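You operate a simulated robot arm through the tools that you are given. There is no shell and no other tool. Be economical: measure what you need, move in short steps, check, and stop when the job is done.

You run a simulated robot arm. Do the job below in one go: nothing can be reset, and whatever is moved stays where it is left.

Task
Take the small orange pail on the grey table and put it away on the steel table. Count the small reels on the grey table, then put as many of the blue blocks from the grey table on the top of the blue bench. Shut the right door of the green cabinet. Close the upper drawer of the green cabinet. Put the green roller from the top of the green cabinet in the pads tray. Fetch the orange-handled jug and set it on the steel table. Put the silver grease can on the teal board. The order is free. Set down upright: blue block, orange-handled jug.

The check looks at the end state, three seconds after you hand in, the way a careful person would. Anything else that was tipped, shoved, dropped, spilled or broken makes it a failure.

Robot
A 7-joint arm with a two-finger parallel gripper on a trunk, on a base that drives. Base frame: it is fixed to the floor where the robot stands at the start and does not move with it; the origin is under the middle of the robot, x ahead of it, y to its left, z up. Lengths are in m, angles in rad, forces in N, time in s.
With the tool pointing down near the work surface it reaches from about 0.22 to 0.74 m from the robot's upright axis, wherever it stands. Its first joint turns from -2.897 to 2.897 rad. Places, roughly: blue block [0.5, -0.5, 0.75]; blue block (8x5x4 cm) [0.4, -0.9, 0.8]; green roller (11x5x17 cm) [-1.2, -0.9, 0.9]; orange-handled jug [-1.5, -3, 1]; pads tray [-3.25, 2.5, 1.25]; right door of the green cabinet [-0.9, -0.8, 0.6]; silver grease can [0.75, -2.75, 0.75]; small orange pail [0.5, -0.25, 0.75]; small reel (16x4x16 cm) [0.8, -0.8, 0.9]; steel table [0.6, -5.5, 0.8]; teal board (17x11x2 cm) [0.6, -2.7, 0.9]; top of the blue bench [-0.6, 2.4, 0.8]; upper drawer of the green cabinet [-1.1, -1.1, 0.3]. Payload 1.57 kg.
The TCP is the grasp point between the finger pads, 0.03 m short of the fingertips. In the tool frame z runs along the fingers and y along their closing line. Largest opening 0.11 m; finger width 0.024, thickness 0.012; the body of the gripper, 0.048 by 0.112 m, starts 0.078 m behind the TCP.
Orientation is that of the tool frame in the base frame, as a unit quaternion [w, x, y, z]. With the fingers straight down and closing along the base's y, the tool's x points along the base's -x, its y along +y and its z along -z.

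Tools
- The arm moves only by the tool apply_moves. Its argument "moves" is a list that holds one entry, the list of rows, each a list of 7 numbers: the finger opening in m, from 0 to 0.11, then the shift along the base's x, y, z in m, then the turn, a rotation vector about the base's x, y, z in rad. In form: [[[claw, tx, ty, tz, rx, ry, rz], ...]]. A call has 1 to 12 rows; each row shifts and turns the commanded pose from where the row before left it. A row lasts 0.2 s, in which the tool goes at most 0.05 m and 0.15 rad; a call with a longer step from one row to the next is refused whole, and so is a gripper value outside its range. Where a pose cannot be reached the arm comes as near as it can. A force on the tool above 40 N (or 10 N above the force at the start of the call, whichever is more), or a blocked arm, ends the call early, and 0.2 s more pass. The fingers move at their own pace (about 0.045 m/s each) and stop on an object; they squeeze with about 41 N. The grip force told is the motor's: it shows also when the fingers shut on nothing. Time passes only in rows, and 0.2 s behind the last, so rows that do not move let the fingers close. The reply holds the time, the measured pose of the TCP, the force on the tool along the base axes, the opening and the grip force, in the units named above and with some noise, with the torque about the TCP (base axes, N m) and any sound that the robot's microphone picked up.
- Cameras (640 x 400 px; columns grow to the right, rows downward): "scene" is now at [-0.0485, 0.0822, 1.5501]; the picture's right is [-0.99, -0.15, 0.00], its down [-0.12, 0.81, -0.57] and it looks along [0.09, -0.56, -0.82] (base axes); focal length 283 px, centre (320, 200). "wrist" rides on the gripper at [0.07, 0.016, -0.142] in the tool frame; the picture's right is [-0.23, 0.97, 0.00], its down [-0.86, -0.20, -0.48] and it looks along [-0.47, -0.11, 0.88] (tool axes); focal length 222 px, centre (320, 200). There is no depth. A picture from a camera that has moved, and an enlarged one, comes with that camera's place and axes in the base frame and with its lens.
- get_image(camera): a new picture of that camera. The clock stands still meanwhile.
- raise_lower(by): slides the trunk up (or, below 0, down) by that many m; the arm and the scene camera ride with it, the base frame stays. It gives what a move gives, with no picture.
- base_move(legs): drives the robot by 1 to 6 legs, each [ahead, turn to the left] in m and rad, along the robot's own axes; the way and the turn of a leg run together, so that a leg with both is an arc; at most 1.5 m and 3.142 rad a leg. The arm and the cameras ride along, it lands a little off, and it stops where it bumps. It gives what a move gives.
- pan_tilt(pan, tilt): turns the head with the scene camera to pan (to the left, within 2.705 rad either way) and tilt (down, from -0.506 to 1.204), counted from straight ahead of the robot. It gives what a move gives.
- enlarge(camera, box): a new picture of the part [left, top, right, bottom] of that camera's present view, enlarged. The clock stands still meanwhile.
- hand_in(): hands the job in; it is judged then, once.

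Work in short steps. Places have to be worked out from the pictures, the camera data and where the tool is seen: move nearer, look again, correct. Check each grasp and each placing, and mend what went wrong. You have 207 turns and 192 pictures in all, those below and enlarged ones among them. Open the gripper and draw the arm clear of the work before you hand the job in, unless the task says otherwise; then end with one line.

The tools are called after ">>>" by a JSON object that holds its "api" and its "payload". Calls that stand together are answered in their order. apply_moves: Moves the arm, as the interface text tells. Its arguments: {"type":"object","properties":{"moves":{"type":"array"}},"required":["moves"]} The other tools are called the same way: raise_lower (by) slides the trunk up or down; base_move (legs) drives the base; pan_tilt (pan, tilt) turns the head that bears the scene camera; get_image (camera) takes a picture; enlarge (camera, box) takes an enlarged picture of a part of a camera's view; hand_in () hands the job in.

At the start:

```text
time: 0.0
position: [0.1686, -0.3706, 1.1374]
tool_rot: [0.0, 0.0, 1.0, 0.0]
force: [-0.2, -0.5, 0.1]
ft_torque: [-0.01, -0.01, 0.01]
gripper_width: 0.1102
grip_force: 0.1
trunk travel left (down, up): [-0.5, 0.09]
robot x, y, heading: [0.003, -0.0002, 0.003]
head pan, tilt: [-1.419, 0.963]
```

scene: 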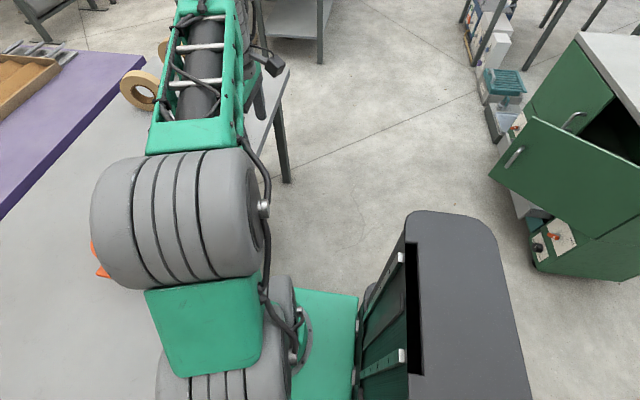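
wrist: 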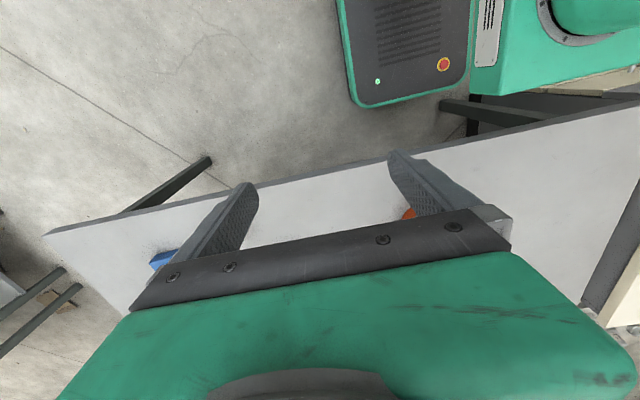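

I look around first: turn the head towards the grey table on the front right and take a picture.

>>> {"api": "pan_tilt", "payload": {"pan": -0.6, "tilt": 0.6}}

>>> {"api": "get_image", "payload": {"camera": "scene"}}

```text
time: 1.1
position: [0.1689, -0.3721, 1.138]
tool_rot: [-0.001, 0.0, 1.0, 0.0]
force: [0.3, 0.0, -0.5]
ft_torque: [-0.02, 0.01, 0.01]
gripper_width: 0.1098
grip_force: 0.1
trunk travel left (down, up): [-0.5, 0.09]
robot x, y, heading: [0.0034, 0.0024, 0.003]
head pan, tilt: [-0.6, 0.6]
```

```text
189 pictures are left
camera scene: at [0.0135, 0.1032, 1.5795], right [-0.57, -0.82, 0.0], down [-0.47, 0.32, -0.82], along [0.68, -0.47, -0.57], focal length 283 px, centre (320, 200)
```

scene: 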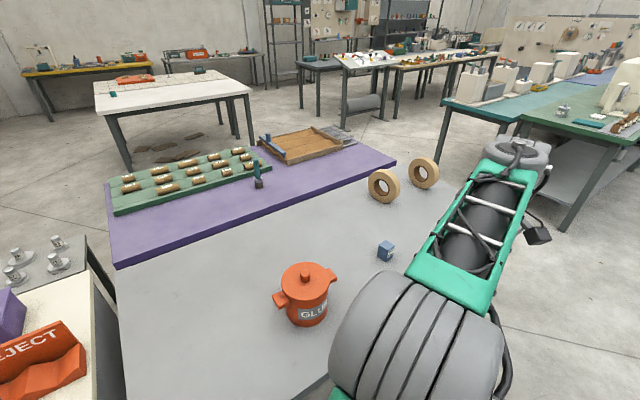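

Two reels, a pail and one blue block are visible; the arm hides part of the table. I look further right and around the whole room.

>>> {"api": "pan_tilt", "payload": {"pan": -1.3, "tilt": 0.45}}

>>> {"api": "get_image", "payload": {"camera": "scene"}}

>>> {"api": "pan_tilt", "payload": {"pan": -2.2, "tilt": 0.45}}

>>> {"api": "get_image", "payload": {"camera": "scene"}}

>>> {"api": "pan_tilt", "payload": {"pan": 2.4, "tilt": 0.4}}

>>> {"api": "get_image", "payload": {"camera": "scene"}}

>>> {"api": "pan_tilt", "payload": {"pan": 1.2, "tilt": 0.4}}

>>> {"api": "get_image", "payload": {"camera": "scene"}}

```text
time: 2.2
position: [0.1686, -0.3714, 1.1361]
tool_rot: [0.0, 0.0, 1.0, -0.001]
force: [-0.4, 0.0, -0.1]
ft_torque: [-0.03, 0.02, 0.01]
gripper_width: 0.11
grip_force: 0.1
trunk travel left (down, up): [-0.5, 0.09]
robot x, y, heading: [0.0024, 0.0011, 0.001]
head pan, tilt: [-1.3, 0.45]
```

```text
188 pictures are left
camera scene: at [-0.0347, 0.0647, 1.5931], right [-0.96, -0.27, 0.0], down [-0.12, 0.42, -0.9], along [0.24, -0.87, -0.44], focal length 283 px, centre (320, 200)
```

scene: 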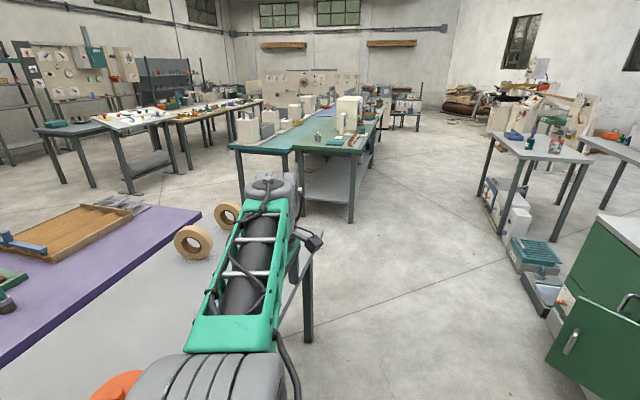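

```text
time: 3.4
position: [0.169, -0.3716, 1.1365]
tool_rot: [0.0, 0.0, 1.0, 0.0]
force: [0.6, 0.1, -0.8]
ft_torque: [0.01, 0.02, 0.0]
gripper_width: 0.1099
grip_force: 0.1
trunk travel left (down, up): [-0.5, 0.09]
robot x, y, heading: [-0.0065, -0.002, -0.001]
head pan, tilt: [-2.201, 0.45]
```

```text
187 pictures are left
camera scene: at [-0.1134, 0.0789, 1.5931], right [-0.81, 0.59, 0.0], down [0.26, 0.35, -0.9], along [-0.53, -0.73, -0.44], focal length 283 px, centre (320, 200)
```

scene: 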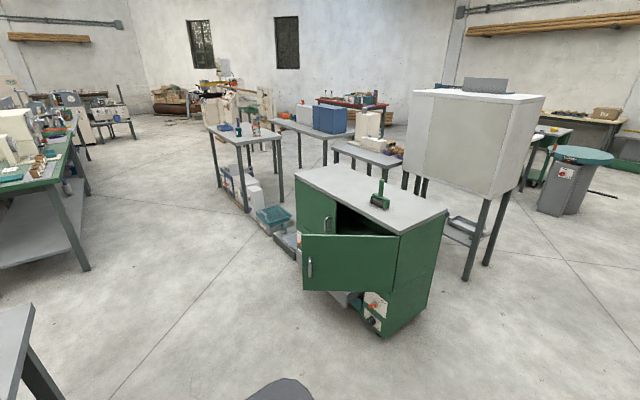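

```text
time: 7.1
position: [0.1685, -0.3715, 1.1368]
tool_rot: [-0.001, -0.001, 1.0, 0.0]
force: [-0.5, 1.0, -0.2]
ft_torque: [0.02, 0.01, 0.01]
gripper_width: 0.11
grip_force: 0.1
trunk travel left (down, up): [-0.5, 0.09]
robot x, y, heading: [-0.001, -0.0004, 0.001]
head pan, tilt: [2.4, 0.4]
```

```text
186 pictures are left
camera scene: at [-0.1276, 0.2158, 1.5978], right [0.68, 0.74, 0.0], down [0.29, -0.26, -0.92], along [-0.68, 0.62, -0.39], focal length 283 px, centre (320, 200)
```

scene: 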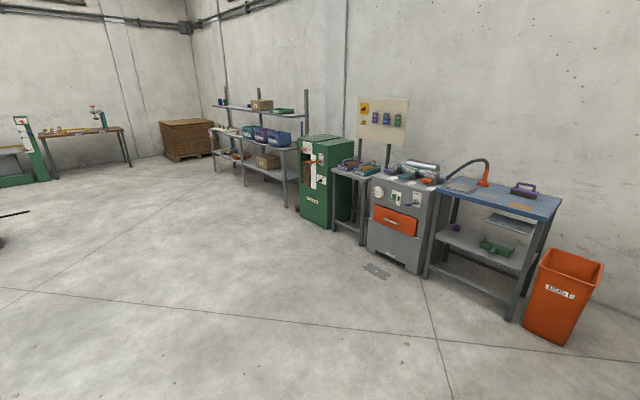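

```text
time: 8.5
position: [0.1698, -0.3714, 1.1355]
tool_rot: [0.0, -0.001, 1.0, 0.0]
force: [0.4, -0.4, -0.8]
ft_torque: [0.0, 0.0, 0.02]
gripper_width: 0.1104
grip_force: 0.2
trunk travel left (down, up): [-0.5, 0.09]
robot x, y, heading: [0.0023, 0.0009, 0.003]
head pan, tilt: [1.201, 0.4]
```

```text
185 pictures are left
camera scene: at [-0.0259, 0.2396, 1.5978], right [0.93, -0.36, 0.0], down [-0.14, -0.36, -0.92], along [0.33, 0.86, -0.39], focal length 283 px, centre (320, 200)
```

scene: 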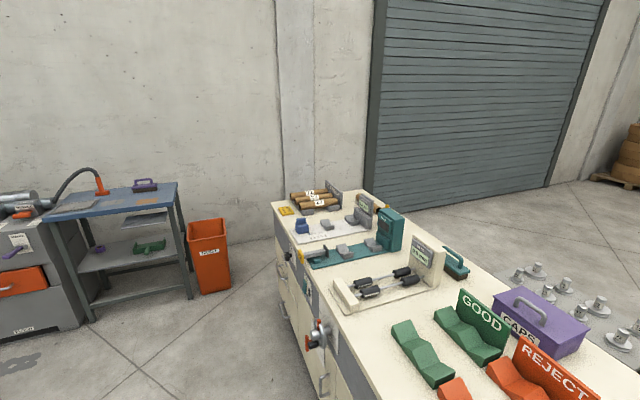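

Lots is placed; I now zoom in on the grey table's contents.

>>> {"api": "pan_tilt", "payload": {"pan": -0.7, "tilt": 0.75}}

>>> {"api": "enlarge", "payload": {"camera": "scene", "box": [200, 80, 520, 280]}}

>>> {"api": "get_image", "payload": {"camera": "wrist"}}

```text
time: 10.4
position: [0.1694, -0.3715, 1.1358]
tool_rot: [0.0, 0.0, 1.0, -0.001]
force: [0.3, -0.6, -0.7]
ft_torque: [-0.02, 0.0, -0.02]
gripper_width: 0.11
grip_force: 0.1
trunk travel left (down, up): [-0.5, 0.09]
robot x, y, heading: [0.0016, 0.0002, -0.004]
head pan, tilt: [-0.7, 0.75]
```

```text
2.00 times, centred on (360, 180) of scene
camera zoom: at [0.0041, 0.0999, 1.5667], right [-0.64, -0.77, 0.0], down [-0.52, 0.44, -0.73], along [0.56, -0.47, -0.68], focal length 565 px, centre (240, 240)
```

zoom: 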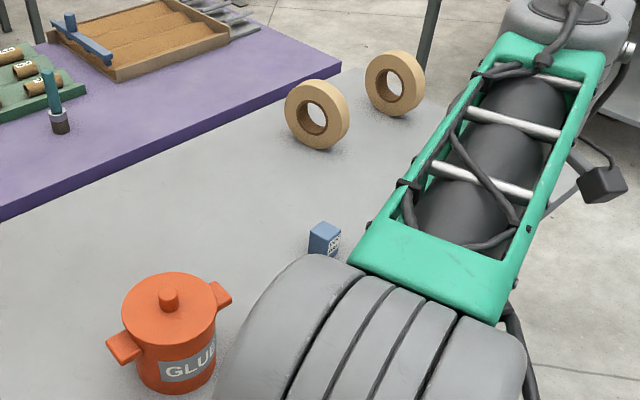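

```text
183 pictures are left
camera wrist: at [0.0994, -0.3553, 1.2787], right [0.23, 0.97, 0.0], down [0.86, -0.2, 0.48], along [0.47, -0.11, -0.88], focal length 222 px, centre (320, 200)
```

wrist: 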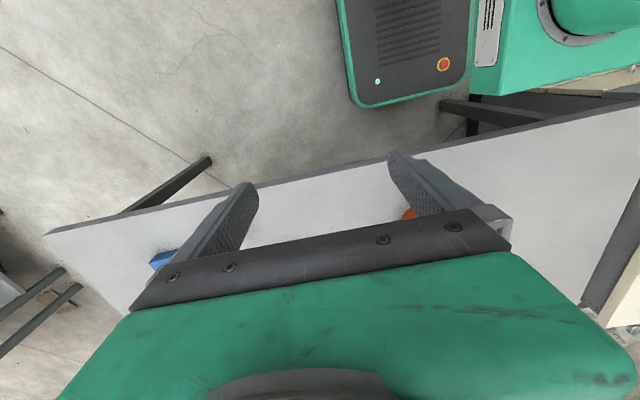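

I judge the table edge at x≈0.33, the pail near (0.54,-0.20), one block near (0.56,-0.59), another hidden further right. I drive to stand in front of the table's middle, facing it.

>>> {"api": "base_move", "payload": {"legs": [[-0.3, 0], [0, -1.571], [0.6, 0], [0, 1.571]]}}

>>> {"api": "pan_tilt", "payload": {"pan": 0.0, "tilt": 0.7}}

>>> {"api": "get_image", "payload": {"camera": "scene"}}

>>> {"api": "get_image", "payload": {"camera": "wrist"}}

```text
time: 23.0
position: [-0.1327, -0.976, 1.137]
tool_rot: [0.0, 0.006, 1.0, 0.0]
force: [-0.2, -0.6, 0.5]
ft_torque: [-0.01, 0.01, -0.01]
gripper_width: 0.1097
grip_force: 0.0
trunk travel left (down, up): [-0.5, 0.09]
robot x, y, heading: [-0.3017, -0.6005, -0.011]
head pan, tilt: [-0.7, 0.75]
```

```text
time: 24.1
position: [-0.133, -0.9755, 1.1354]
tool_rot: [0.0, 0.005, 1.0, -0.001]
force: [0.1, -0.3, -0.2]
ft_torque: [0.0, -0.02, -0.01]
gripper_width: 0.1099
grip_force: 0.2
trunk travel left (down, up): [-0.5, 0.09]
robot x, y, heading: [-0.2969, -0.5996, -0.009]
head pan, tilt: [0.0, 0.7]
```

```text
182 pictures are left
camera scene: at [-0.2714, -0.4491, 1.5709], right [-0.01, -1.0, 0.0], down [-0.64, 0.01, -0.76], along [0.76, -0.01, -0.64], focal length 283 px, centre (320, 200)
```

scene: 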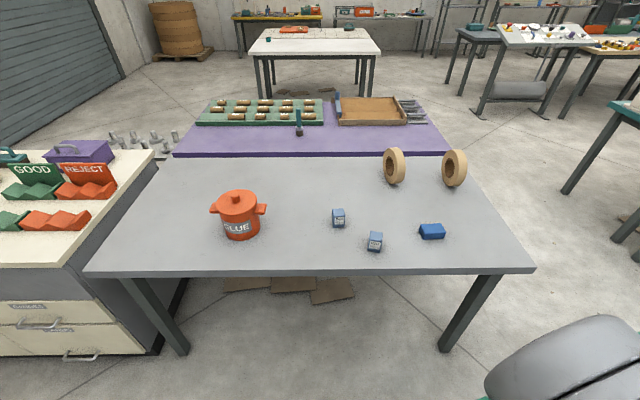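

```text
181 pictures are left
camera wrist: at [-0.2027, -0.9583, 1.2787], right [0.24, 0.97, 0.0], down [0.85, -0.21, 0.48], along [0.46, -0.11, -0.88], focal length 222 px, centre (320, 200)
```

wrist: 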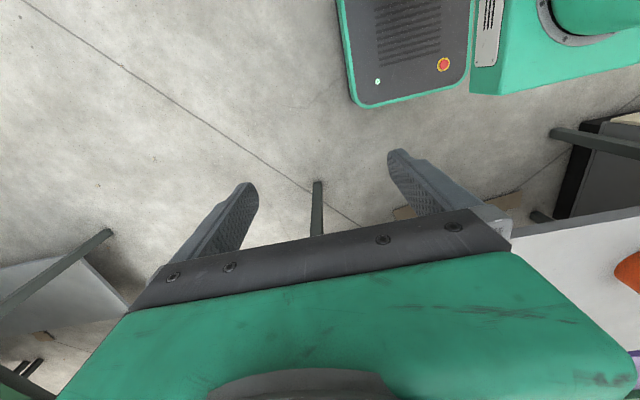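

Now the whole table shows: two reels, three blue blocks, the pail. I zoom in on them to check.

>>> {"api": "enlarge", "payload": {"camera": "scene", "box": [310, 140, 470, 260]}}

>>> {"api": "enlarge", "payload": {"camera": "scene", "box": [190, 150, 350, 250]}}

```text
3.33 times, centred on (390, 200) of scene
camera zoom: at [-0.2714, -0.4491, 1.5709], right [-0.01, -1.0, 0.0], down [-0.64, 0.01, -0.76], along [0.76, -0.01, -0.64], focal length 942 px, centre (87, 200)
```

zoom: 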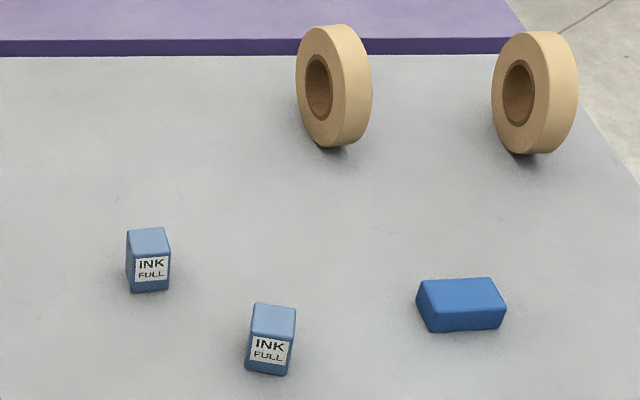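

```text
4.00 times, centred on (270, 200) of scene
camera zoom: at [-0.2714, -0.4491, 1.5709], right [-0.01, -1.0, 0.0], down [-0.64, 0.01, -0.76], along [0.76, -0.01, -0.64], focal length 1130 px, centre (520, 200)
```

zoom: 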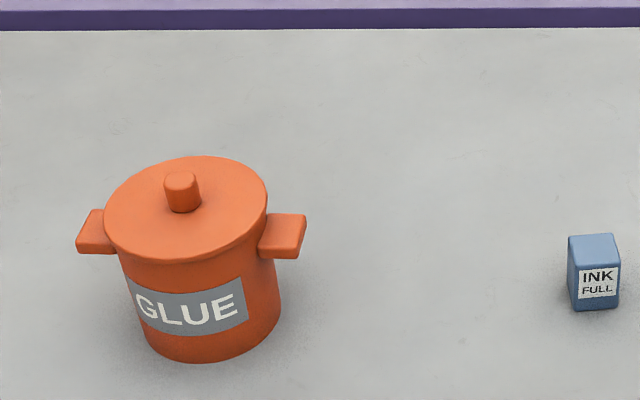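

Two reels, so two blocks: the two upright "INK" blue blocks (the flat dark one stays). I drive 0.27 m closer and bring the tool over the right block at about (0.46,-0.67).

>>> {"api": "base_move", "payload": {"legs": [[0.27, 0]]}}

>>> {"api": "apply_moves", "payload": {"moves": [[[0.11, 0.04, 0.03, 0, 0, 0, 0], [0.11, 0.04, 0.03, 0, 0, 0, 0], [0.11, 0.04, 0.03, 0, 0, 0, 0], [0.11, 0.03, 0.04, 0, 0, 0, 0], [0.11, 0.03, 0.04, -0.01, 0, 0, 0], [0.11, 0.03, 0.04, -0.02, 0, 0, 0], [0.11, 0.02, 0.03, -0.03, 0, 0, 0], [0.11, 0, 0.03, -0.03, 0, 0, 0]]]}}

>>> {"api": "get_image", "payload": {"camera": "wrist"}}

>>> {"api": "get_image", "payload": {"camera": "scene"}}

```text
time: 26.0
position: [0.1339, -0.9781, 1.1373]
tool_rot: [-0.001, 0.005, 1.0, -0.001]
force: [-0.2, -0.3, 0.1]
ft_torque: [0.01, -0.04, -0.02]
gripper_width: 0.1102
grip_force: 0.0
trunk travel left (down, up): [-0.5, 0.09]
robot x, y, heading: [-0.0295, -0.609, -0.011]
head pan, tilt: [0.0, 0.7]
```

```text
refused: row 5 steps farther than a row can; nothing moved
```

```text
178 pictures are left
camera wrist: at [0.0643, -0.961, 1.2787], right [0.24, 0.97, 0.0], down [0.85, -0.21, 0.48], along [0.46, -0.11, -0.88], focal length 222 px, centre (320, 200)
```

wrist: 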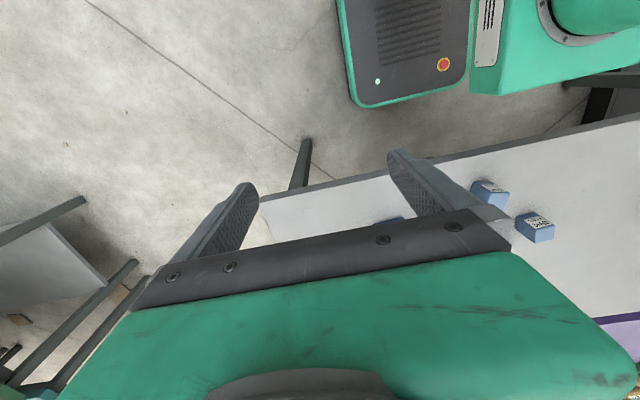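

```text
177 pictures are left
camera scene: at [-0.0044, -0.4517, 1.5709], right [-0.01, -1.0, 0.0], down [-0.64, 0.01, -0.76], along [0.76, -0.01, -0.64], focal length 283 px, centre (320, 200)
```

scene: 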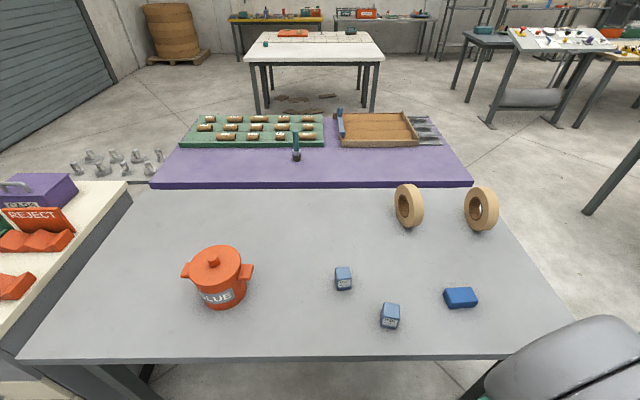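

The move was refused for one step a hair too long. I zoom in from here to triangulate the blocks' places first.

>>> {"api": "enlarge", "payload": {"camera": "scene", "box": [320, 250, 480, 350]}}

>>> {"api": "apply_moves", "payload": {"moves": [[[0.11, 0.035, 0.03, 0, 0, 0, 0], [0.11, 0.035, 0.03, 0, 0, 0, 0], [0.11, 0.035, 0.03, 0, 0, 0, 0], [0.11, 0.03, 0.035, 0, 0, 0, 0], [0.11, 0.03, 0.035, -0.01, 0, 0, 0], [0.11, 0.03, 0.035, -0.01, 0, 0, 0], [0.11, 0.02, 0.035, -0.02, 0, 0, 0], [0.11, 0, 0.03, -0.03, 0, 0, 0]]]}}

>>> {"api": "get_image", "payload": {"camera": "wrist"}}

```text
4.00 times, centred on (400, 300) of scene
camera zoom: at [-0.0044, -0.4517, 1.5709], right [-0.01, -1.0, 0.0], down [-0.64, 0.01, -0.76], along [0.76, -0.01, -0.64], focal length 1130 px, centre (0, -200)
```

zoom: 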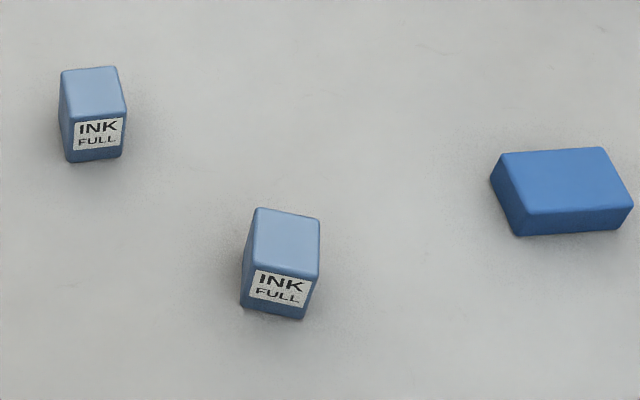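

```text
time: 27.8
position: [0.3475, -0.717, 1.0657]
tool_rot: [0.0, 0.005, 1.0, 0.0]
force: [-0.8, -0.3, 0.2]
ft_torque: [0.03, -0.01, 0.0]
gripper_width: 0.11
grip_force: 0.2
trunk travel left (down, up): [-0.5, 0.09]
robot x, y, heading: [-0.0326, -0.6081, -0.009]
head pan, tilt: [0.0, 0.7]
```

```text
175 pictures are left
camera wrist: at [0.2785, -0.7002, 1.2078], right [0.24, 0.97, 0.0], down [0.85, -0.21, 0.48], along [0.46, -0.11, -0.88], focal length 222 px, centre (320, 200)
```

wrist: 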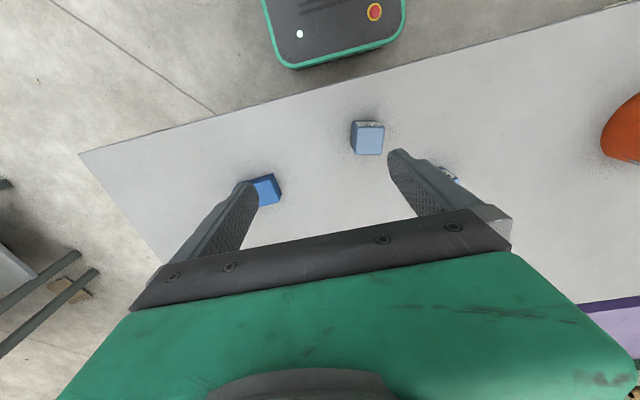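

Triangulation puts the table at z≈0.80 and the right INK block at about (0.37,-0.647), top ≈0.87, turned about -0.15 rad. I go above it and look.

>>> {"api": "apply_moves", "payload": {"moves": [[[0.11, 0.015, 0.035, 0, 0, 0, -0.15], [0.11, 0.01, 0.035, -0.02, 0, 0, 0], [0.11, 0, 0, -0.045, 0, 0, 0], [0.11, 0, 0, -0.045, 0, 0, 0]]]}}

>>> {"api": "get_image", "payload": {"camera": "wrist"}}

>>> {"api": "enlarge", "payload": {"camera": "scene", "box": [320, 220, 520, 350]}}

```text
time: 28.8
position: [0.3737, -0.6462, 0.9573]
tool_rot: [0.0, 0.08, 0.997, 0.0]
force: [-0.4, -0.7, -1.0]
ft_torque: [-0.02, 0.0, 0.01]
gripper_width: 0.1102
grip_force: 0.1
trunk travel left (down, up): [-0.5, 0.09]
robot x, y, heading: [-0.0315, -0.6034, -0.006]
head pan, tilt: [0.0, 0.7]
```

```text
174 pictures are left
camera wrist: at [0.3081, -0.6198, 1.099], right [0.38, 0.93, 0.0], down [0.81, -0.33, 0.48], along [0.44, -0.18, -0.88], focal length 222 px, centre (320, 200)
```

wrist: 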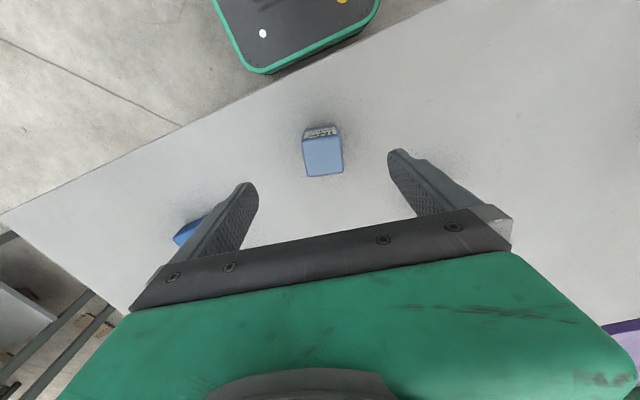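

```text
3.08 times, centred on (420, 285) of scene
camera zoom: at [-0.0045, -0.4517, 1.571], right [-0.01, -1.0, 0.0], down [-0.64, 0.01, -0.76], along [0.76, -0.01, -0.64], focal length 870 px, centre (12, -62)
```

zoom: 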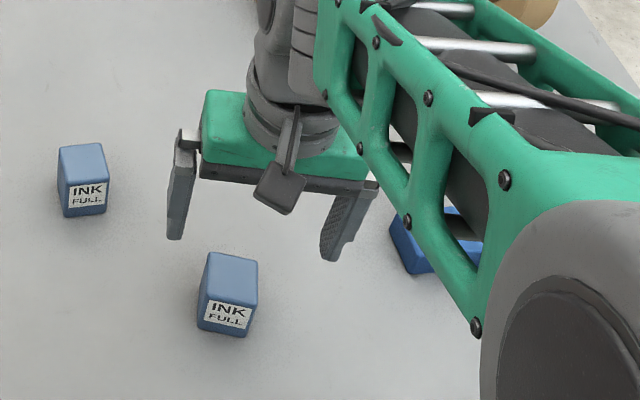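

The block is centred under the tool. I descend to z≈0.845 and close.

>>> {"api": "apply_moves", "payload": {"moves": [[[0.11, 0, 0, -0.04, 0, 0, 0], [0.11, 0, 0, -0.04, 0, 0, 0], [0.11, 0, 0, -0.032, 0, 0, 0], [0.11, 0, 0, 0, 0, 0, 0], [0.03, 0, 0, 0, 0, 0, 0], [0.03, 0, 0, 0, 0, 0, 0], [0.03, 0, 0, 0, 0, 0, 0], [0.03, 0, 0, 0, 0, 0, 0], [0.03, 0, 0, 0, 0, 0, 0]]]}}

>>> {"api": "enlarge", "payload": {"camera": "scene", "box": [320, 220, 520, 350]}}

```text
time: 30.8
position: [0.3734, -0.6488, 0.8449]
tool_rot: [-0.001, 0.08, 0.997, 0.0]
force: [-0.1, -0.3, 0.4]
ft_torque: [-0.01, 0.04, 0.0]
gripper_width: 0.044
grip_force: 23.3
trunk travel left (down, up): [-0.5, 0.09]
robot x, y, heading: [-0.029, -0.6031, -0.01]
head pan, tilt: [0.0, 0.7]
```

```text
3.08 times, centred on (420, 285) of scene
camera zoom: at [-0.0047, -0.4516, 1.5709], right [-0.01, -1.0, 0.0], down [-0.64, 0.01, -0.76], along [0.76, -0.01, -0.64], focal length 870 px, centre (12, -62)
```

zoom: 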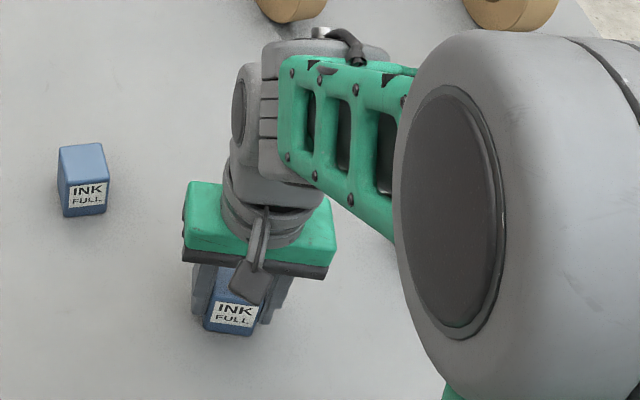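

Held (0.044 m wide). I lift, draw it in, then back off, turn and drive towards the blue bench.

>>> {"api": "apply_moves", "payload": {"moves": [[[0.03, 0, 0, 0.045, 0, 0, 0], [0.03, 0, 0, 0.05, 0, 0, 0], [0.03, 0, 0, 0.05, 0, 0, 0], [0.03, -0.02, 0.03, 0.03, 0, 0, 0], [0.03, -0.03, 0.03, 0.02, 0, 0, 0]]]}}

>>> {"api": "base_move", "payload": {"legs": [[-0.2, 0], [0, 1.8], [1.4, 0], [0.5, 0]]}}

>>> {"api": "pan_tilt", "payload": {"pan": -0.2, "tilt": 0.6}}

>>> {"api": "get_image", "payload": {"camera": "scene"}}

```text
time: 32.0
position: [0.3224, -0.587, 1.0396]
tool_rot: [0.0, 0.08, 0.997, 0.0]
force: [1.4, -0.3, -1.6]
ft_torque: [0.01, 0.02, 0.01]
gripper_width: 0.0434
grip_force: 41.3
trunk travel left (down, up): [-0.5, 0.09]
robot x, y, heading: [-0.03, -0.6065, -0.015]
head pan, tilt: [0.0, 0.7]
```

```text
time: 47.0
position: [-0.7333, 1.5837, 1.0385]
tool_rot: [0.001, 0.729, -0.684, 0.0]
force: [0.0, 0.1, -0.9]
ft_torque: [-0.01, 0.0, -0.03]
gripper_width: 0.0435
grip_force: 40.8
trunk travel left (down, up): [-0.5, 0.09]
robot x, y, heading: [-0.6364, 1.2406, 1.787]
head pan, tilt: [0.0, 0.7]
```

```text
time: 47.7
position: [-0.7338, 1.5858, 1.0389]
tool_rot: [0.0, 0.729, -0.684, 0.0]
force: [-0.1, 0.1, -0.9]
ft_torque: [-0.02, -0.03, -0.02]
gripper_width: 0.0436
grip_force: 41.1
trunk travel left (down, up): [-0.5, 0.09]
robot x, y, heading: [-0.6363, 1.2453, 1.784]
head pan, tilt: [-0.201, 0.6]
```

```text
171 pictures are left
camera scene: at [-0.7768, 1.2392, 1.5795], right [1.0, 0.01, 0.0], down [0.01, -0.57, -0.82], along [-0.01, 0.82, -0.57], focal length 283 px, centre (320, 200)
```

scene: 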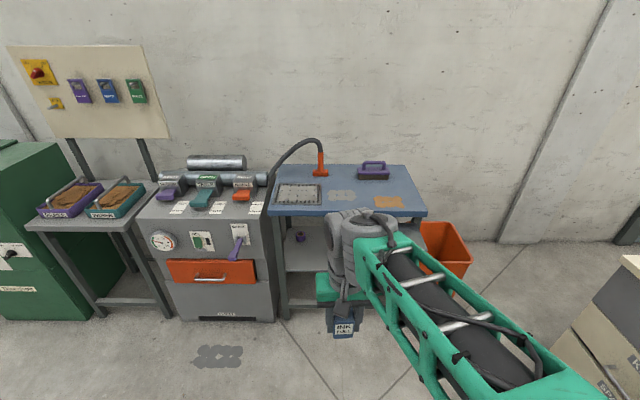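

I zoom on the bench top to find free spots for two blocks.

>>> {"api": "enlarge", "payload": {"camera": "scene", "box": [250, 140, 450, 240]}}

```text
3.20 times, centred on (350, 190) of scene
camera zoom: at [-0.7768, 1.2392, 1.5795], right [1.0, 0.01, 0.0], down [0.01, -0.57, -0.82], along [-0.01, 0.82, -0.57], focal length 904 px, centre (224, 232)
```

zoom: 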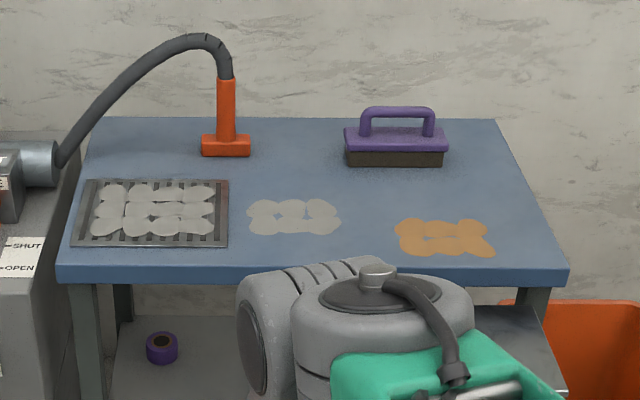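

Bench top at z≈0.85, front edge y≈2.19; free gap around (-0.58,2.31) between the two stains. I straighten heading and drive 0.48 m nearer.

>>> {"api": "base_move", "payload": {"legs": [[0, -0.215], [0.46, 0]]}}

>>> {"api": "pan_tilt", "payload": {"pan": 0.0, "tilt": 0.8}}

>>> {"api": "get_image", "payload": {"camera": "scene"}}

>>> {"api": "get_image", "payload": {"camera": "wrist"}}

```text
time: 51.3
position: [-0.655, 2.0529, 1.0396]
tool_rot: [-0.001, -0.65, 0.76, 0.0]
force: [-0.9, 0.2, -1.6]
ft_torque: [-0.02, -0.03, 0.04]
gripper_width: 0.0435
grip_force: 41.0
trunk travel left (down, up): [-0.5, 0.09]
robot x, y, heading: [-0.636, 1.7013, 1.568]
head pan, tilt: [-0.201, 0.6]
```

```text
time: 52.0
position: [-0.656, 2.0524, 1.0392]
tool_rot: [0.001, -0.651, 0.759, 0.0]
force: [-0.1, 0.0, -1.0]
ft_torque: [0.02, 0.01, -0.02]
gripper_width: 0.0435
grip_force: 41.6
trunk travel left (down, up): [-0.5, 0.09]
robot x, y, heading: [-0.6325, 1.6997, 1.567]
head pan, tilt: [0.0, 0.799]
```

```text
169 pictures are left
camera scene: at [-0.7899, 1.7191, 1.5627], right [1.0, -0.01, 0.0], down [0.0, -0.72, -0.7], along [0.0, 0.7, -0.72], focal length 283 px, centre (320, 200)
```

scene: 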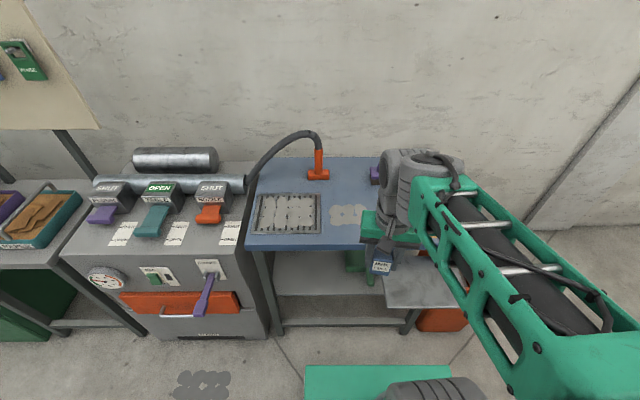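

```text
168 pictures are left
camera wrist: at [-0.6825, 1.9864, 1.1805], right [-0.93, 0.37, 0.0], down [0.33, 0.81, 0.48], along [0.18, 0.44, -0.88], focal length 222 px, centre (320, 200)
```

wrist: 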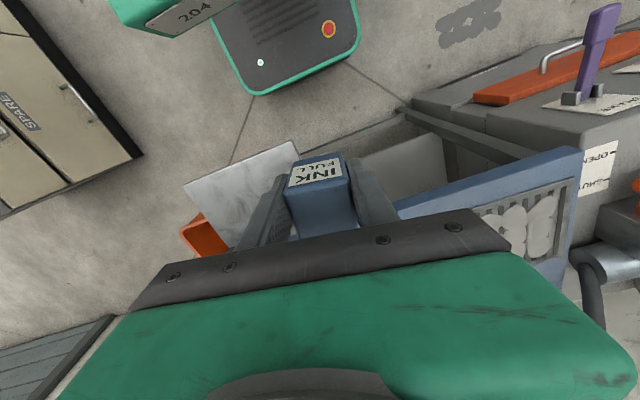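

I move the block over (-0.58,2.33), lower part of the way, and look.

>>> {"api": "apply_moves", "payload": {"moves": [[[0.03, 0.02, 0.04, 0, 0, 0, 0], [0.03, 0.02, 0.04, 0, 0, 0, 0], [0.03, 0.01, 0.045, 0, 0, 0, 0], [0.03, 0.01, 0.045, 0, 0, 0, 0], [0.03, 0.01, 0.045, 0, 0, 0, 0], [0.03, 0.006, 0.045, 0, 0, 0, 0], [0.03, 0, 0.02, -0.04, 0, 0, 0], [0.03, 0, 0, -0.04, 0, 0, 0]]]}}

>>> {"api": "get_image", "payload": {"camera": "scene"}}

>>> {"api": "get_image", "payload": {"camera": "wrist"}}

```text
time: 53.8
position: [-0.5783, 2.3345, 0.959]
tool_rot: [0.0, -0.651, 0.759, 0.0]
force: [-0.3, -0.2, -1.7]
ft_torque: [-0.03, 0.0, 0.03]
gripper_width: 0.0433
grip_force: 40.8
trunk travel left (down, up): [-0.5, 0.09]
robot x, y, heading: [-0.6336, 1.6985, 1.567]
head pan, tilt: [0.0, 0.799]
```

```text
167 pictures are left
camera scene: at [-0.7899, 1.7195, 1.5627], right [1.0, -0.01, 0.0], down [0.0, -0.72, -0.7], along [0.0, 0.7, -0.72], focal length 283 px, centre (320, 200)
```

scene: 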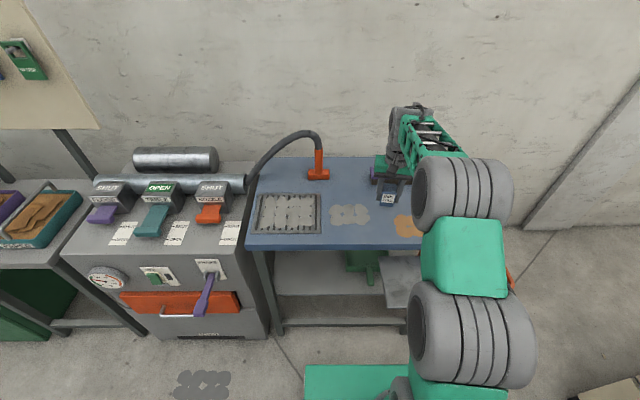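

```text
166 pictures are left
camera wrist: at [-0.6059, 2.267, 1.1005], right [-0.93, 0.37, 0.0], down [0.33, 0.81, 0.48], along [0.18, 0.44, -0.88], focal length 222 px, centre (320, 200)
```

wrist: 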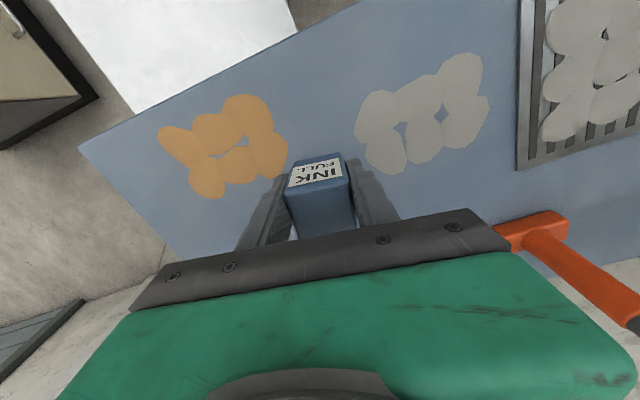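

The footprint falls between the stains. I lower slowly until contact.

>>> {"api": "apply_moves", "payload": {"moves": [[[0.03, 0, 0, -0.02, 0, 0, 0], [0.03, 0, 0, -0.02, 0, 0, 0], [0.03, 0, 0, -0.01, 0, 0, 0], [0.03, 0, 0, -0.01, 0, 0, 0], [0.03, 0, 0, -0.006, 0, 0, 0], [0.03, 0, 0, -0.006, 0, 0, 0], [0.03, 0, 0, -0.006, 0, 0, 0], [0.03, 0, 0, -0.006, 0, 0, 0]]]}}

```text
time: 55.7
position: [-0.5793, 2.3368, 0.8801]
tool_rot: [0.006, -0.65, 0.76, 0.005]
force: [0.2, 2.0, 9.2]
ft_torque: [-0.13, -0.01, 0.0]
gripper_width: 0.0432
grip_force: 40.5
trunk travel left (down, up): [-0.5, 0.09]
robot x, y, heading: [-0.6367, 1.6978, 1.566]
head pan, tilt: [0.0, 0.799]
stopped in row 8: the force on the tool passed its limit at 41 N (the readings are from after the stop); the commanded pose is now the measured one
```

Contact at TCP z 0.880. I open and lift off, then check.

>>> {"api": "apply_moves", "payload": {"moves": [[[0.11, 0, 0, 0, 0, 0, 0], [0.11, 0, 0, 0, 0, 0, 0], [0.11, 0, 0, 0, 0, 0, 0], [0.11, 0, 0, 0.01, 0, 0, 0], [0.11, 0, 0, 0.03, 0, 0, 0], [0.11, 0, 0, 0.045, 0, 0, 0], [0.11, 0, 0, 0.05, 0, 0, 0], [0.11, 0, 0, 0.04, 0, 0, 0]]]}}

>>> {"api": "get_image", "payload": {"camera": "wrist"}}

```text
time: 57.5
position: [-0.5791, 2.3358, 1.0531]
tool_rot: [0.002, -0.65, 0.76, 0.002]
force: [-0.1, -0.1, 0.4]
ft_torque: [0.0, 0.0, 0.03]
gripper_width: 0.11
grip_force: 0.1
trunk travel left (down, up): [-0.5, 0.09]
robot x, y, heading: [-0.6366, 1.6975, 1.56]
head pan, tilt: [0.0, 0.799]
```

```text
165 pictures are left
camera wrist: at [-0.6063, 2.2685, 1.1945], right [-0.93, 0.38, 0.0], down [0.33, 0.81, 0.48], along [0.18, 0.45, -0.88], focal length 222 px, centre (320, 200)
```

wrist: 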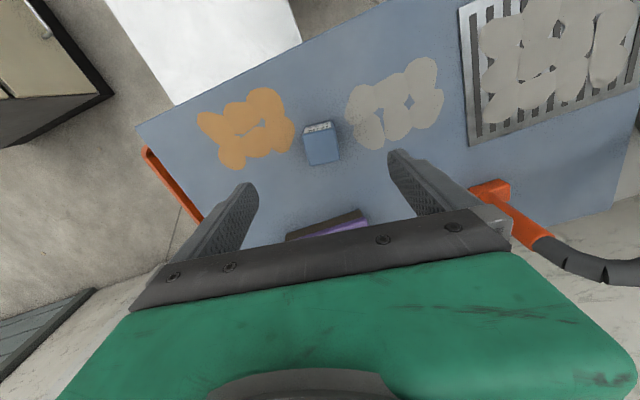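

The block stands upright. I retract and drive back to the grey table for the second block.

>>> {"api": "apply_moves", "payload": {"moves": [[[0.11, -0.005, -0.045, 0.01, 0, 0, 0.1], [0.11, -0.01, -0.045, 0.01, 0, 0, 0.07], [0.11, -0.01, -0.045, 0, 0, 0, 0], [0.11, -0.01, -0.045, 0, 0, 0, 0], [0.11, -0.01, -0.045, 0, 0, 0, 0], [0.11, 0, -0.045, 0, 0, 0, 0]]]}}

>>> {"api": "base_move", "payload": {"legs": [[-0.45, 0], [0, -2.916], [1.4, 0], [0.445, 0], [0, 1.349], [0.2, 0]]}}

>>> {"api": "get_image", "payload": {"camera": "scene"}}

>>> {"api": "get_image", "payload": {"camera": "wrist"}}

```text
time: 58.9
position: [-0.6234, 2.0633, 1.0724]
tool_rot: [-0.002, 0.712, -0.702, -0.003]
force: [0.5, 0.0, -0.3]
ft_torque: [-0.02, -0.02, -0.01]
gripper_width: 0.1102
grip_force: 0.0
trunk travel left (down, up): [-0.5, 0.09]
robot x, y, heading: [-0.6371, 1.6965, 1.563]
head pan, tilt: [0.0, 0.799]
```

```text
time: 81.9
position: [0.351, -0.5608, 1.073]
tool_rot: [0.004, -0.016, 1.0, 0.001]
force: [-0.4, -0.1, -0.3]
ft_torque: [0.02, -0.03, 0.02]
gripper_width: 0.11
grip_force: 0.0
trunk travel left (down, up): [-0.5, 0.09]
robot x, y, heading: [-0.0118, -0.5554, 0.008]
head pan, tilt: [0.0, 0.799]
```

```text
164 pictures are left
camera scene: at [0.0055, -0.4003, 1.5626], right [0.01, -1.0, 0.0], down [-0.72, -0.01, -0.7], along [0.7, 0.01, -0.72], focal length 283 px, centre (320, 200)
```

scene: 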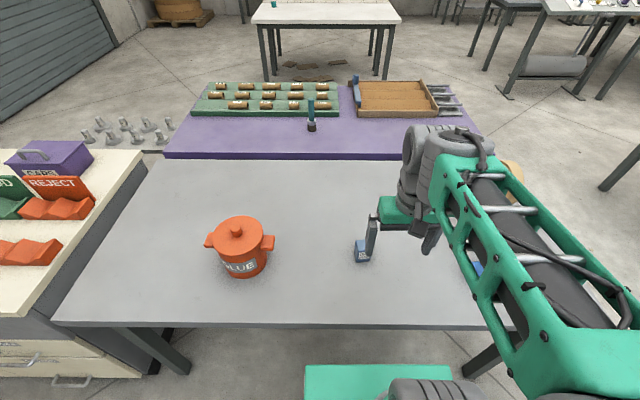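

```text
163 pictures are left
camera wrist: at [0.28, -0.5463, 1.2142], right [0.2, 0.98, 0.0], down [0.86, -0.17, 0.48], along [0.48, -0.09, -0.87], focal length 222 px, centre (320, 200)
```

wrist: 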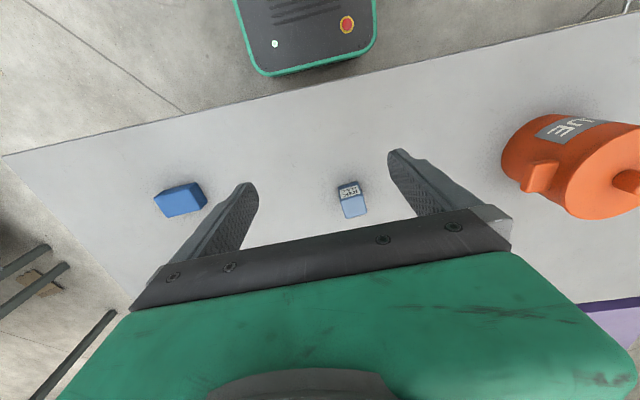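

The second block is at about (0.494,-0.526). I move above and descend to grip.

>>> {"api": "apply_moves", "payload": {"moves": [[[0.11, 0.045, 0.012, 0, 0, 0, 0.03], [0.11, 0.045, 0.012, 0, 0, 0, 0], [0.11, 0.045, 0.011, 0, 0, 0, 0], [0.11, 0.008, 0, -0.04, 0, 0, 0], [0.11, 0, 0, -0.045, 0, 0, 0], [0.11, 0, 0, -0.04, 0, 0, 0]]]}}

>>> {"api": "get_image", "payload": {"camera": "wrist"}}

```text
time: 83.3
position: [0.4948, -0.526, 0.947]
tool_rot: [0.004, -0.03, 1.0, 0.0]
force: [-0.2, 0.6, -0.4]
ft_torque: [0.01, 0.05, 0.01]
gripper_width: 0.1099
grip_force: 0.0
trunk travel left (down, up): [-0.5, 0.09]
robot x, y, heading: [-0.0112, -0.5548, 0.015]
head pan, tilt: [0.0, 0.799]
```

```text
162 pictures are left
camera wrist: at [0.423, -0.5132, 1.0877], right [0.17, 0.99, 0.0], down [0.86, -0.15, 0.49], along [0.48, -0.08, -0.87], focal length 222 px, centre (320, 200)
```

wrist: 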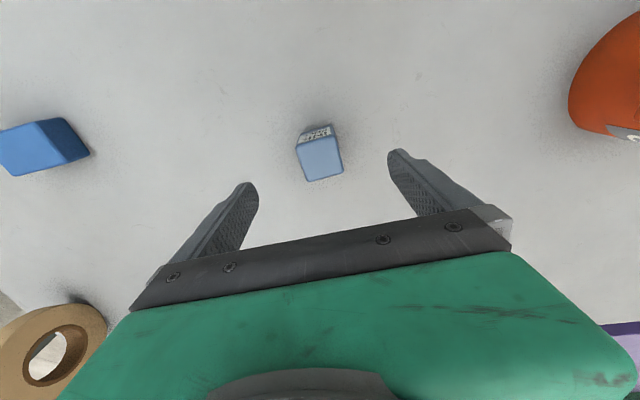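

Centred and aligned; descend and close.

>>> {"api": "apply_moves", "payload": {"moves": [[[0.11, 0, 0, -0.04, 0, 0, 0], [0.11, 0, 0, -0.04, 0, 0, 0], [0.11, 0, 0, -0.022, 0, 0, 0], [0.03, 0, 0, 0, 0, 0, 0], [0.03, 0, 0, 0, 0, 0, 0], [0.03, 0, 0, 0, 0, 0, 0], [0.03, 0, 0, 0, 0, 0, 0], [0.03, 0, 0, 0, 0, 0, 0], [0.03, 0, 0, 0.04, 0, 0, 0], [0.03, 0, 0, 0.05, 0, 0, 0], [0.03, 0, 0, 0.05, 0, 0, 0], [0.03, 0, 0, 0.05, 0, 0, 0]]]}}

>>> {"api": "get_image", "payload": {"camera": "wrist"}}

```text
time: 85.9
position: [0.4924, -0.5248, 1.0367]
tool_rot: [0.003, -0.031, 1.0, 0.0]
force: [0.4, 0.2, -1.5]
ft_torque: [0.0, -0.04, 0.01]
gripper_width: 0.0433
grip_force: 41.4
trunk travel left (down, up): [-0.5, 0.09]
robot x, y, heading: [-0.0135, -0.555, 0.008]
head pan, tilt: [0.0, 0.799]
```

```text
161 pictures are left
camera wrist: at [0.4212, -0.513, 1.1783], right [0.17, 0.99, 0.0], down [0.86, -0.15, 0.48], along [0.48, -0.08, -0.87], focal length 222 px, centre (320, 200)
```

wrist: 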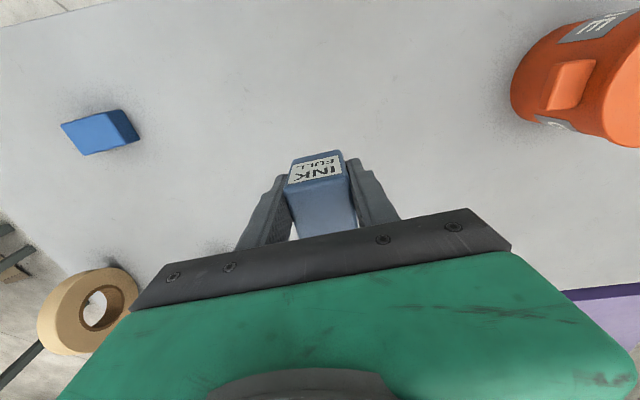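

Held. I draw it in and drive to the bench again, to put it at about (-0.71,2.455), behind the grey stain.

>>> {"api": "apply_moves", "payload": {"moves": [[[0.03, -0.045, -0.008, 0.01, 0, 0, 0], [0.03, -0.045, -0.008, 0.01, 0, 0, 0], [0.03, -0.045, -0.008, 0.01, 0, 0, 0]]]}}

>>> {"api": "base_move", "payload": {"legs": [[-0.2, 0], [0, 1.81], [1.4, 0], [0.51, 0], [0, -0.247], [0.46, 0]]}}

>>> {"api": "get_image", "payload": {"camera": "wrist"}}

>>> {"api": "get_image", "payload": {"camera": "scene"}}

```text
time: 86.7
position: [0.3576, -0.5489, 1.0667]
tool_rot: [0.003, -0.03, 1.0, 0.0]
force: [-0.2, -0.2, -1.1]
ft_torque: [-0.03, 0.01, -0.01]
gripper_width: 0.0435
grip_force: 40.4
trunk travel left (down, up): [-0.5, 0.09]
robot x, y, heading: [-0.0188, -0.5568, 0.011]
head pan, tilt: [0.0, 0.799]
```

```text
time: 105.0
position: [-0.7423, 2.1031, 1.0665]
tool_rot: [-0.002, 0.734, -0.679, -0.003]
force: [-0.4, 0.1, -1.8]
ft_torque: [0.0, 0.0, 0.0]
gripper_width: 0.0435
grip_force: 41.3
trunk travel left (down, up): [-0.5, 0.09]
robot x, y, heading: [-0.7306, 1.7293, 1.6]
head pan, tilt: [0.0, 0.799]
```

```text
160 pictures are left
camera wrist: at [-0.7542, 2.0311, 1.2076], right [-0.99, 0.15, 0.0], down [0.13, 0.86, 0.48], along [0.07, 0.48, -0.87], focal length 222 px, centre (320, 200)
```

wrist: 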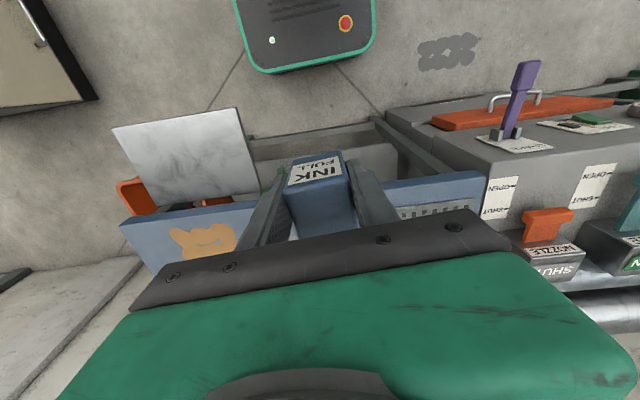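

```text
159 pictures are left
camera scene: at [-0.8867, 1.7456, 1.5626], right [1.0, 0.03, 0.0], down [0.02, -0.72, -0.7], along [-0.02, 0.7, -0.72], focal length 283 px, centre (320, 200)
```

scene: 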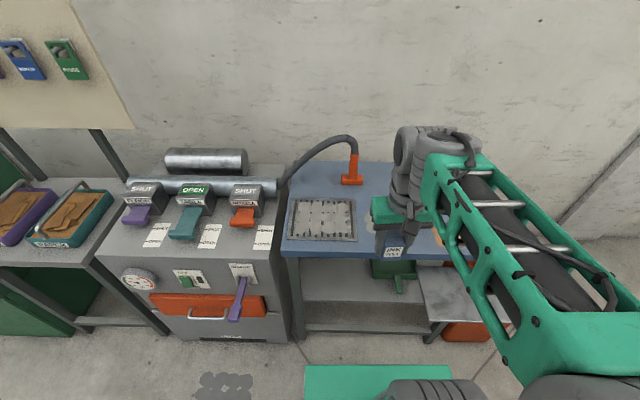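

I edge 0.06 m ahead, then carry the block over the spot and look.

>>> {"api": "base_move", "payload": {"legs": [[0.06, 0]]}}

>>> {"api": "apply_moves", "payload": {"moves": [[[0.03, 0.005, 0.045, 0, 0, 0, 0], [0.03, 0.005, 0.045, 0, 0, 0, 0], [0.03, 0.005, 0.045, 0, 0, 0, 0], [0.03, 0.005, 0.045, 0, 0, 0, 0], [0.03, 0.005, 0.045, 0, 0, 0, 0], [0.03, 0.007, 0.045, 0, 0, 0, 0], [0.03, 0, 0.02, -0.04, 0, 0, 0], [0.03, 0, 0, -0.04, 0, 0, 0]]]}}

>>> {"api": "get_image", "payload": {"camera": "wrist"}}

>>> {"api": "get_image", "payload": {"camera": "scene"}}

```text
time: 106.0
position: [-0.744, 2.1632, 1.0659]
tool_rot: [-0.002, 0.734, -0.679, -0.003]
force: [0.2, -0.3, 0.0]
ft_torque: [-0.01, 0.0, -0.04]
gripper_width: 0.0436
grip_force: 40.7
trunk travel left (down, up): [-0.5, 0.09]
robot x, y, heading: [-0.734, 1.7891, 1.594]
head pan, tilt: [0.0, 0.799]
```

```text
time: 107.8
position: [-0.7127, 2.4529, 0.9846]
tool_rot: [-0.002, 0.734, -0.679, -0.002]
force: [-0.6, -0.7, -0.4]
ft_torque: [-0.02, 0.03, 0.0]
gripper_width: 0.0438
grip_force: 41.3
trunk travel left (down, up): [-0.5, 0.09]
robot x, y, heading: [-0.7352, 1.7928, 1.597]
head pan, tilt: [0.0, 0.799]
```

```text
158 pictures are left
camera wrist: at [-0.7236, 2.3813, 1.1263], right [-0.99, 0.15, 0.0], down [0.13, 0.86, 0.48], along [0.07, 0.48, -0.87], focal length 222 px, centre (320, 200)
```

wrist: 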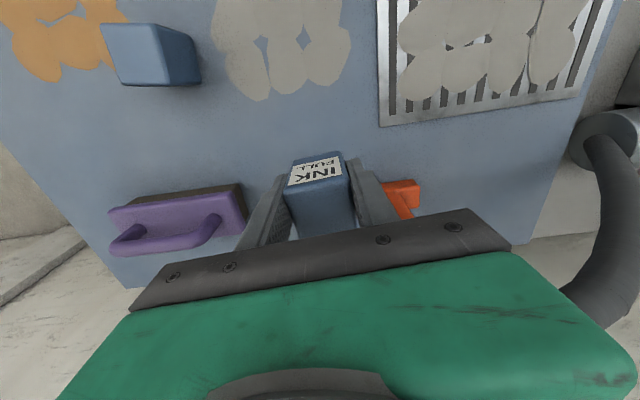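

```text
157 pictures are left
camera scene: at [-0.8883, 1.8055, 1.5627], right [1.0, 0.03, 0.0], down [0.02, -0.72, -0.7], along [-0.02, 0.7, -0.72], focal length 283 px, centre (320, 200)
```

scene: 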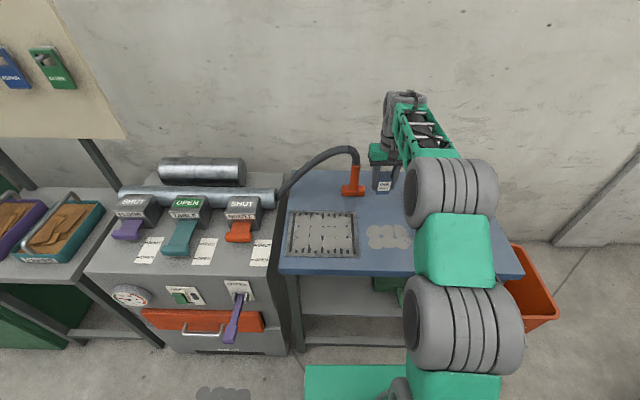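

Clear all round. I lower until contact.

>>> {"api": "apply_moves", "payload": {"moves": [[[0.03, 0, 0, -0.03, 0, 0, 0], [0.03, 0, 0, -0.03, 0, 0, 0], [0.03, 0, 0, -0.02, 0, 0, 0], [0.03, 0, 0, -0.01, 0, 0, 0], [0.03, 0, 0, -0.006, 0, 0, 0], [0.03, 0, 0, -0.006, 0, 0, 0], [0.03, 0, 0, -0.005, 0, 0, 0], [0.03, 0, 0, -0.005, 0, 0, 0]]]}}

```text
time: 109.7
position: [-0.7121, 2.4547, 0.8801]
tool_rot: [-0.005, 0.734, -0.679, -0.006]
force: [-0.5, -2.9, 12.8]
ft_torque: [-0.3, 0.18, 0.11]
gripper_width: 0.0435
grip_force: 27.2
trunk travel left (down, up): [-0.5, 0.09]
robot x, y, heading: [-0.7325, 1.7901, 1.597]
head pan, tilt: [0.0, 0.799]
stopped in row 8: the force on the tool passed its limit at 42 N (the readings are from after the stop); the commanded pose is now the measured one
```

Contact. Open, lift and retract.

>>> {"api": "apply_moves", "payload": {"moves": [[[0.11, 0, 0, 0, 0, 0, 0], [0.11, 0, 0, 0, 0, 0, 0], [0.11, 0, 0, 0, 0, 0, 0], [0.11, 0, 0, 0.01, 0, 0, 0], [0.11, 0, 0, 0.03, 0, 0, 0], [0.11, 0, 0, 0.045, 0, 0, 0], [0.11, 0, 0, 0.05, 0, 0, 0], [0.11, 0, -0.02, 0.045, 0, 0, 0], [0.11, 0, -0.045, 0.01, 0, 0, 0], [0.11, 0, -0.045, 0, 0, 0, 0]]]}}

>>> {"api": "get_image", "payload": {"camera": "wrist"}}

```text
time: 111.9
position: [-0.7136, 2.343, 1.067]
tool_rot: [-0.004, 0.734, -0.679, -0.004]
force: [-0.1, -1.2, -0.3]
ft_torque: [0.01, -0.04, 0.0]
gripper_width: 0.1099
grip_force: 0.1
trunk travel left (down, up): [-0.5, 0.09]
robot x, y, heading: [-0.732, 1.7911, 1.597]
head pan, tilt: [0.0, 0.799]
```

```text
156 pictures are left
camera wrist: at [-0.7238, 2.2706, 1.2087], right [-0.99, 0.15, 0.0], down [0.13, 0.86, 0.49], along [0.07, 0.48, -0.87], focal length 222 px, centre (320, 200)
```

wrist: 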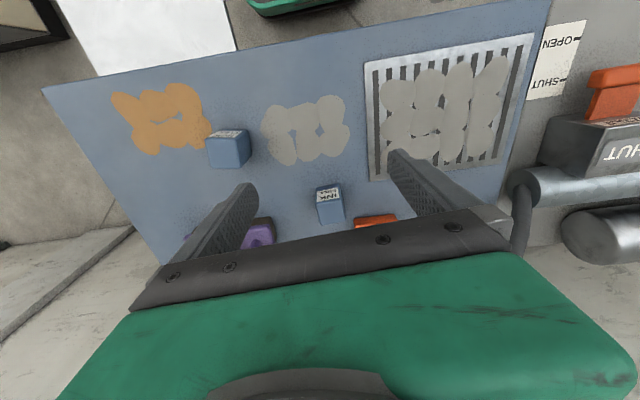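

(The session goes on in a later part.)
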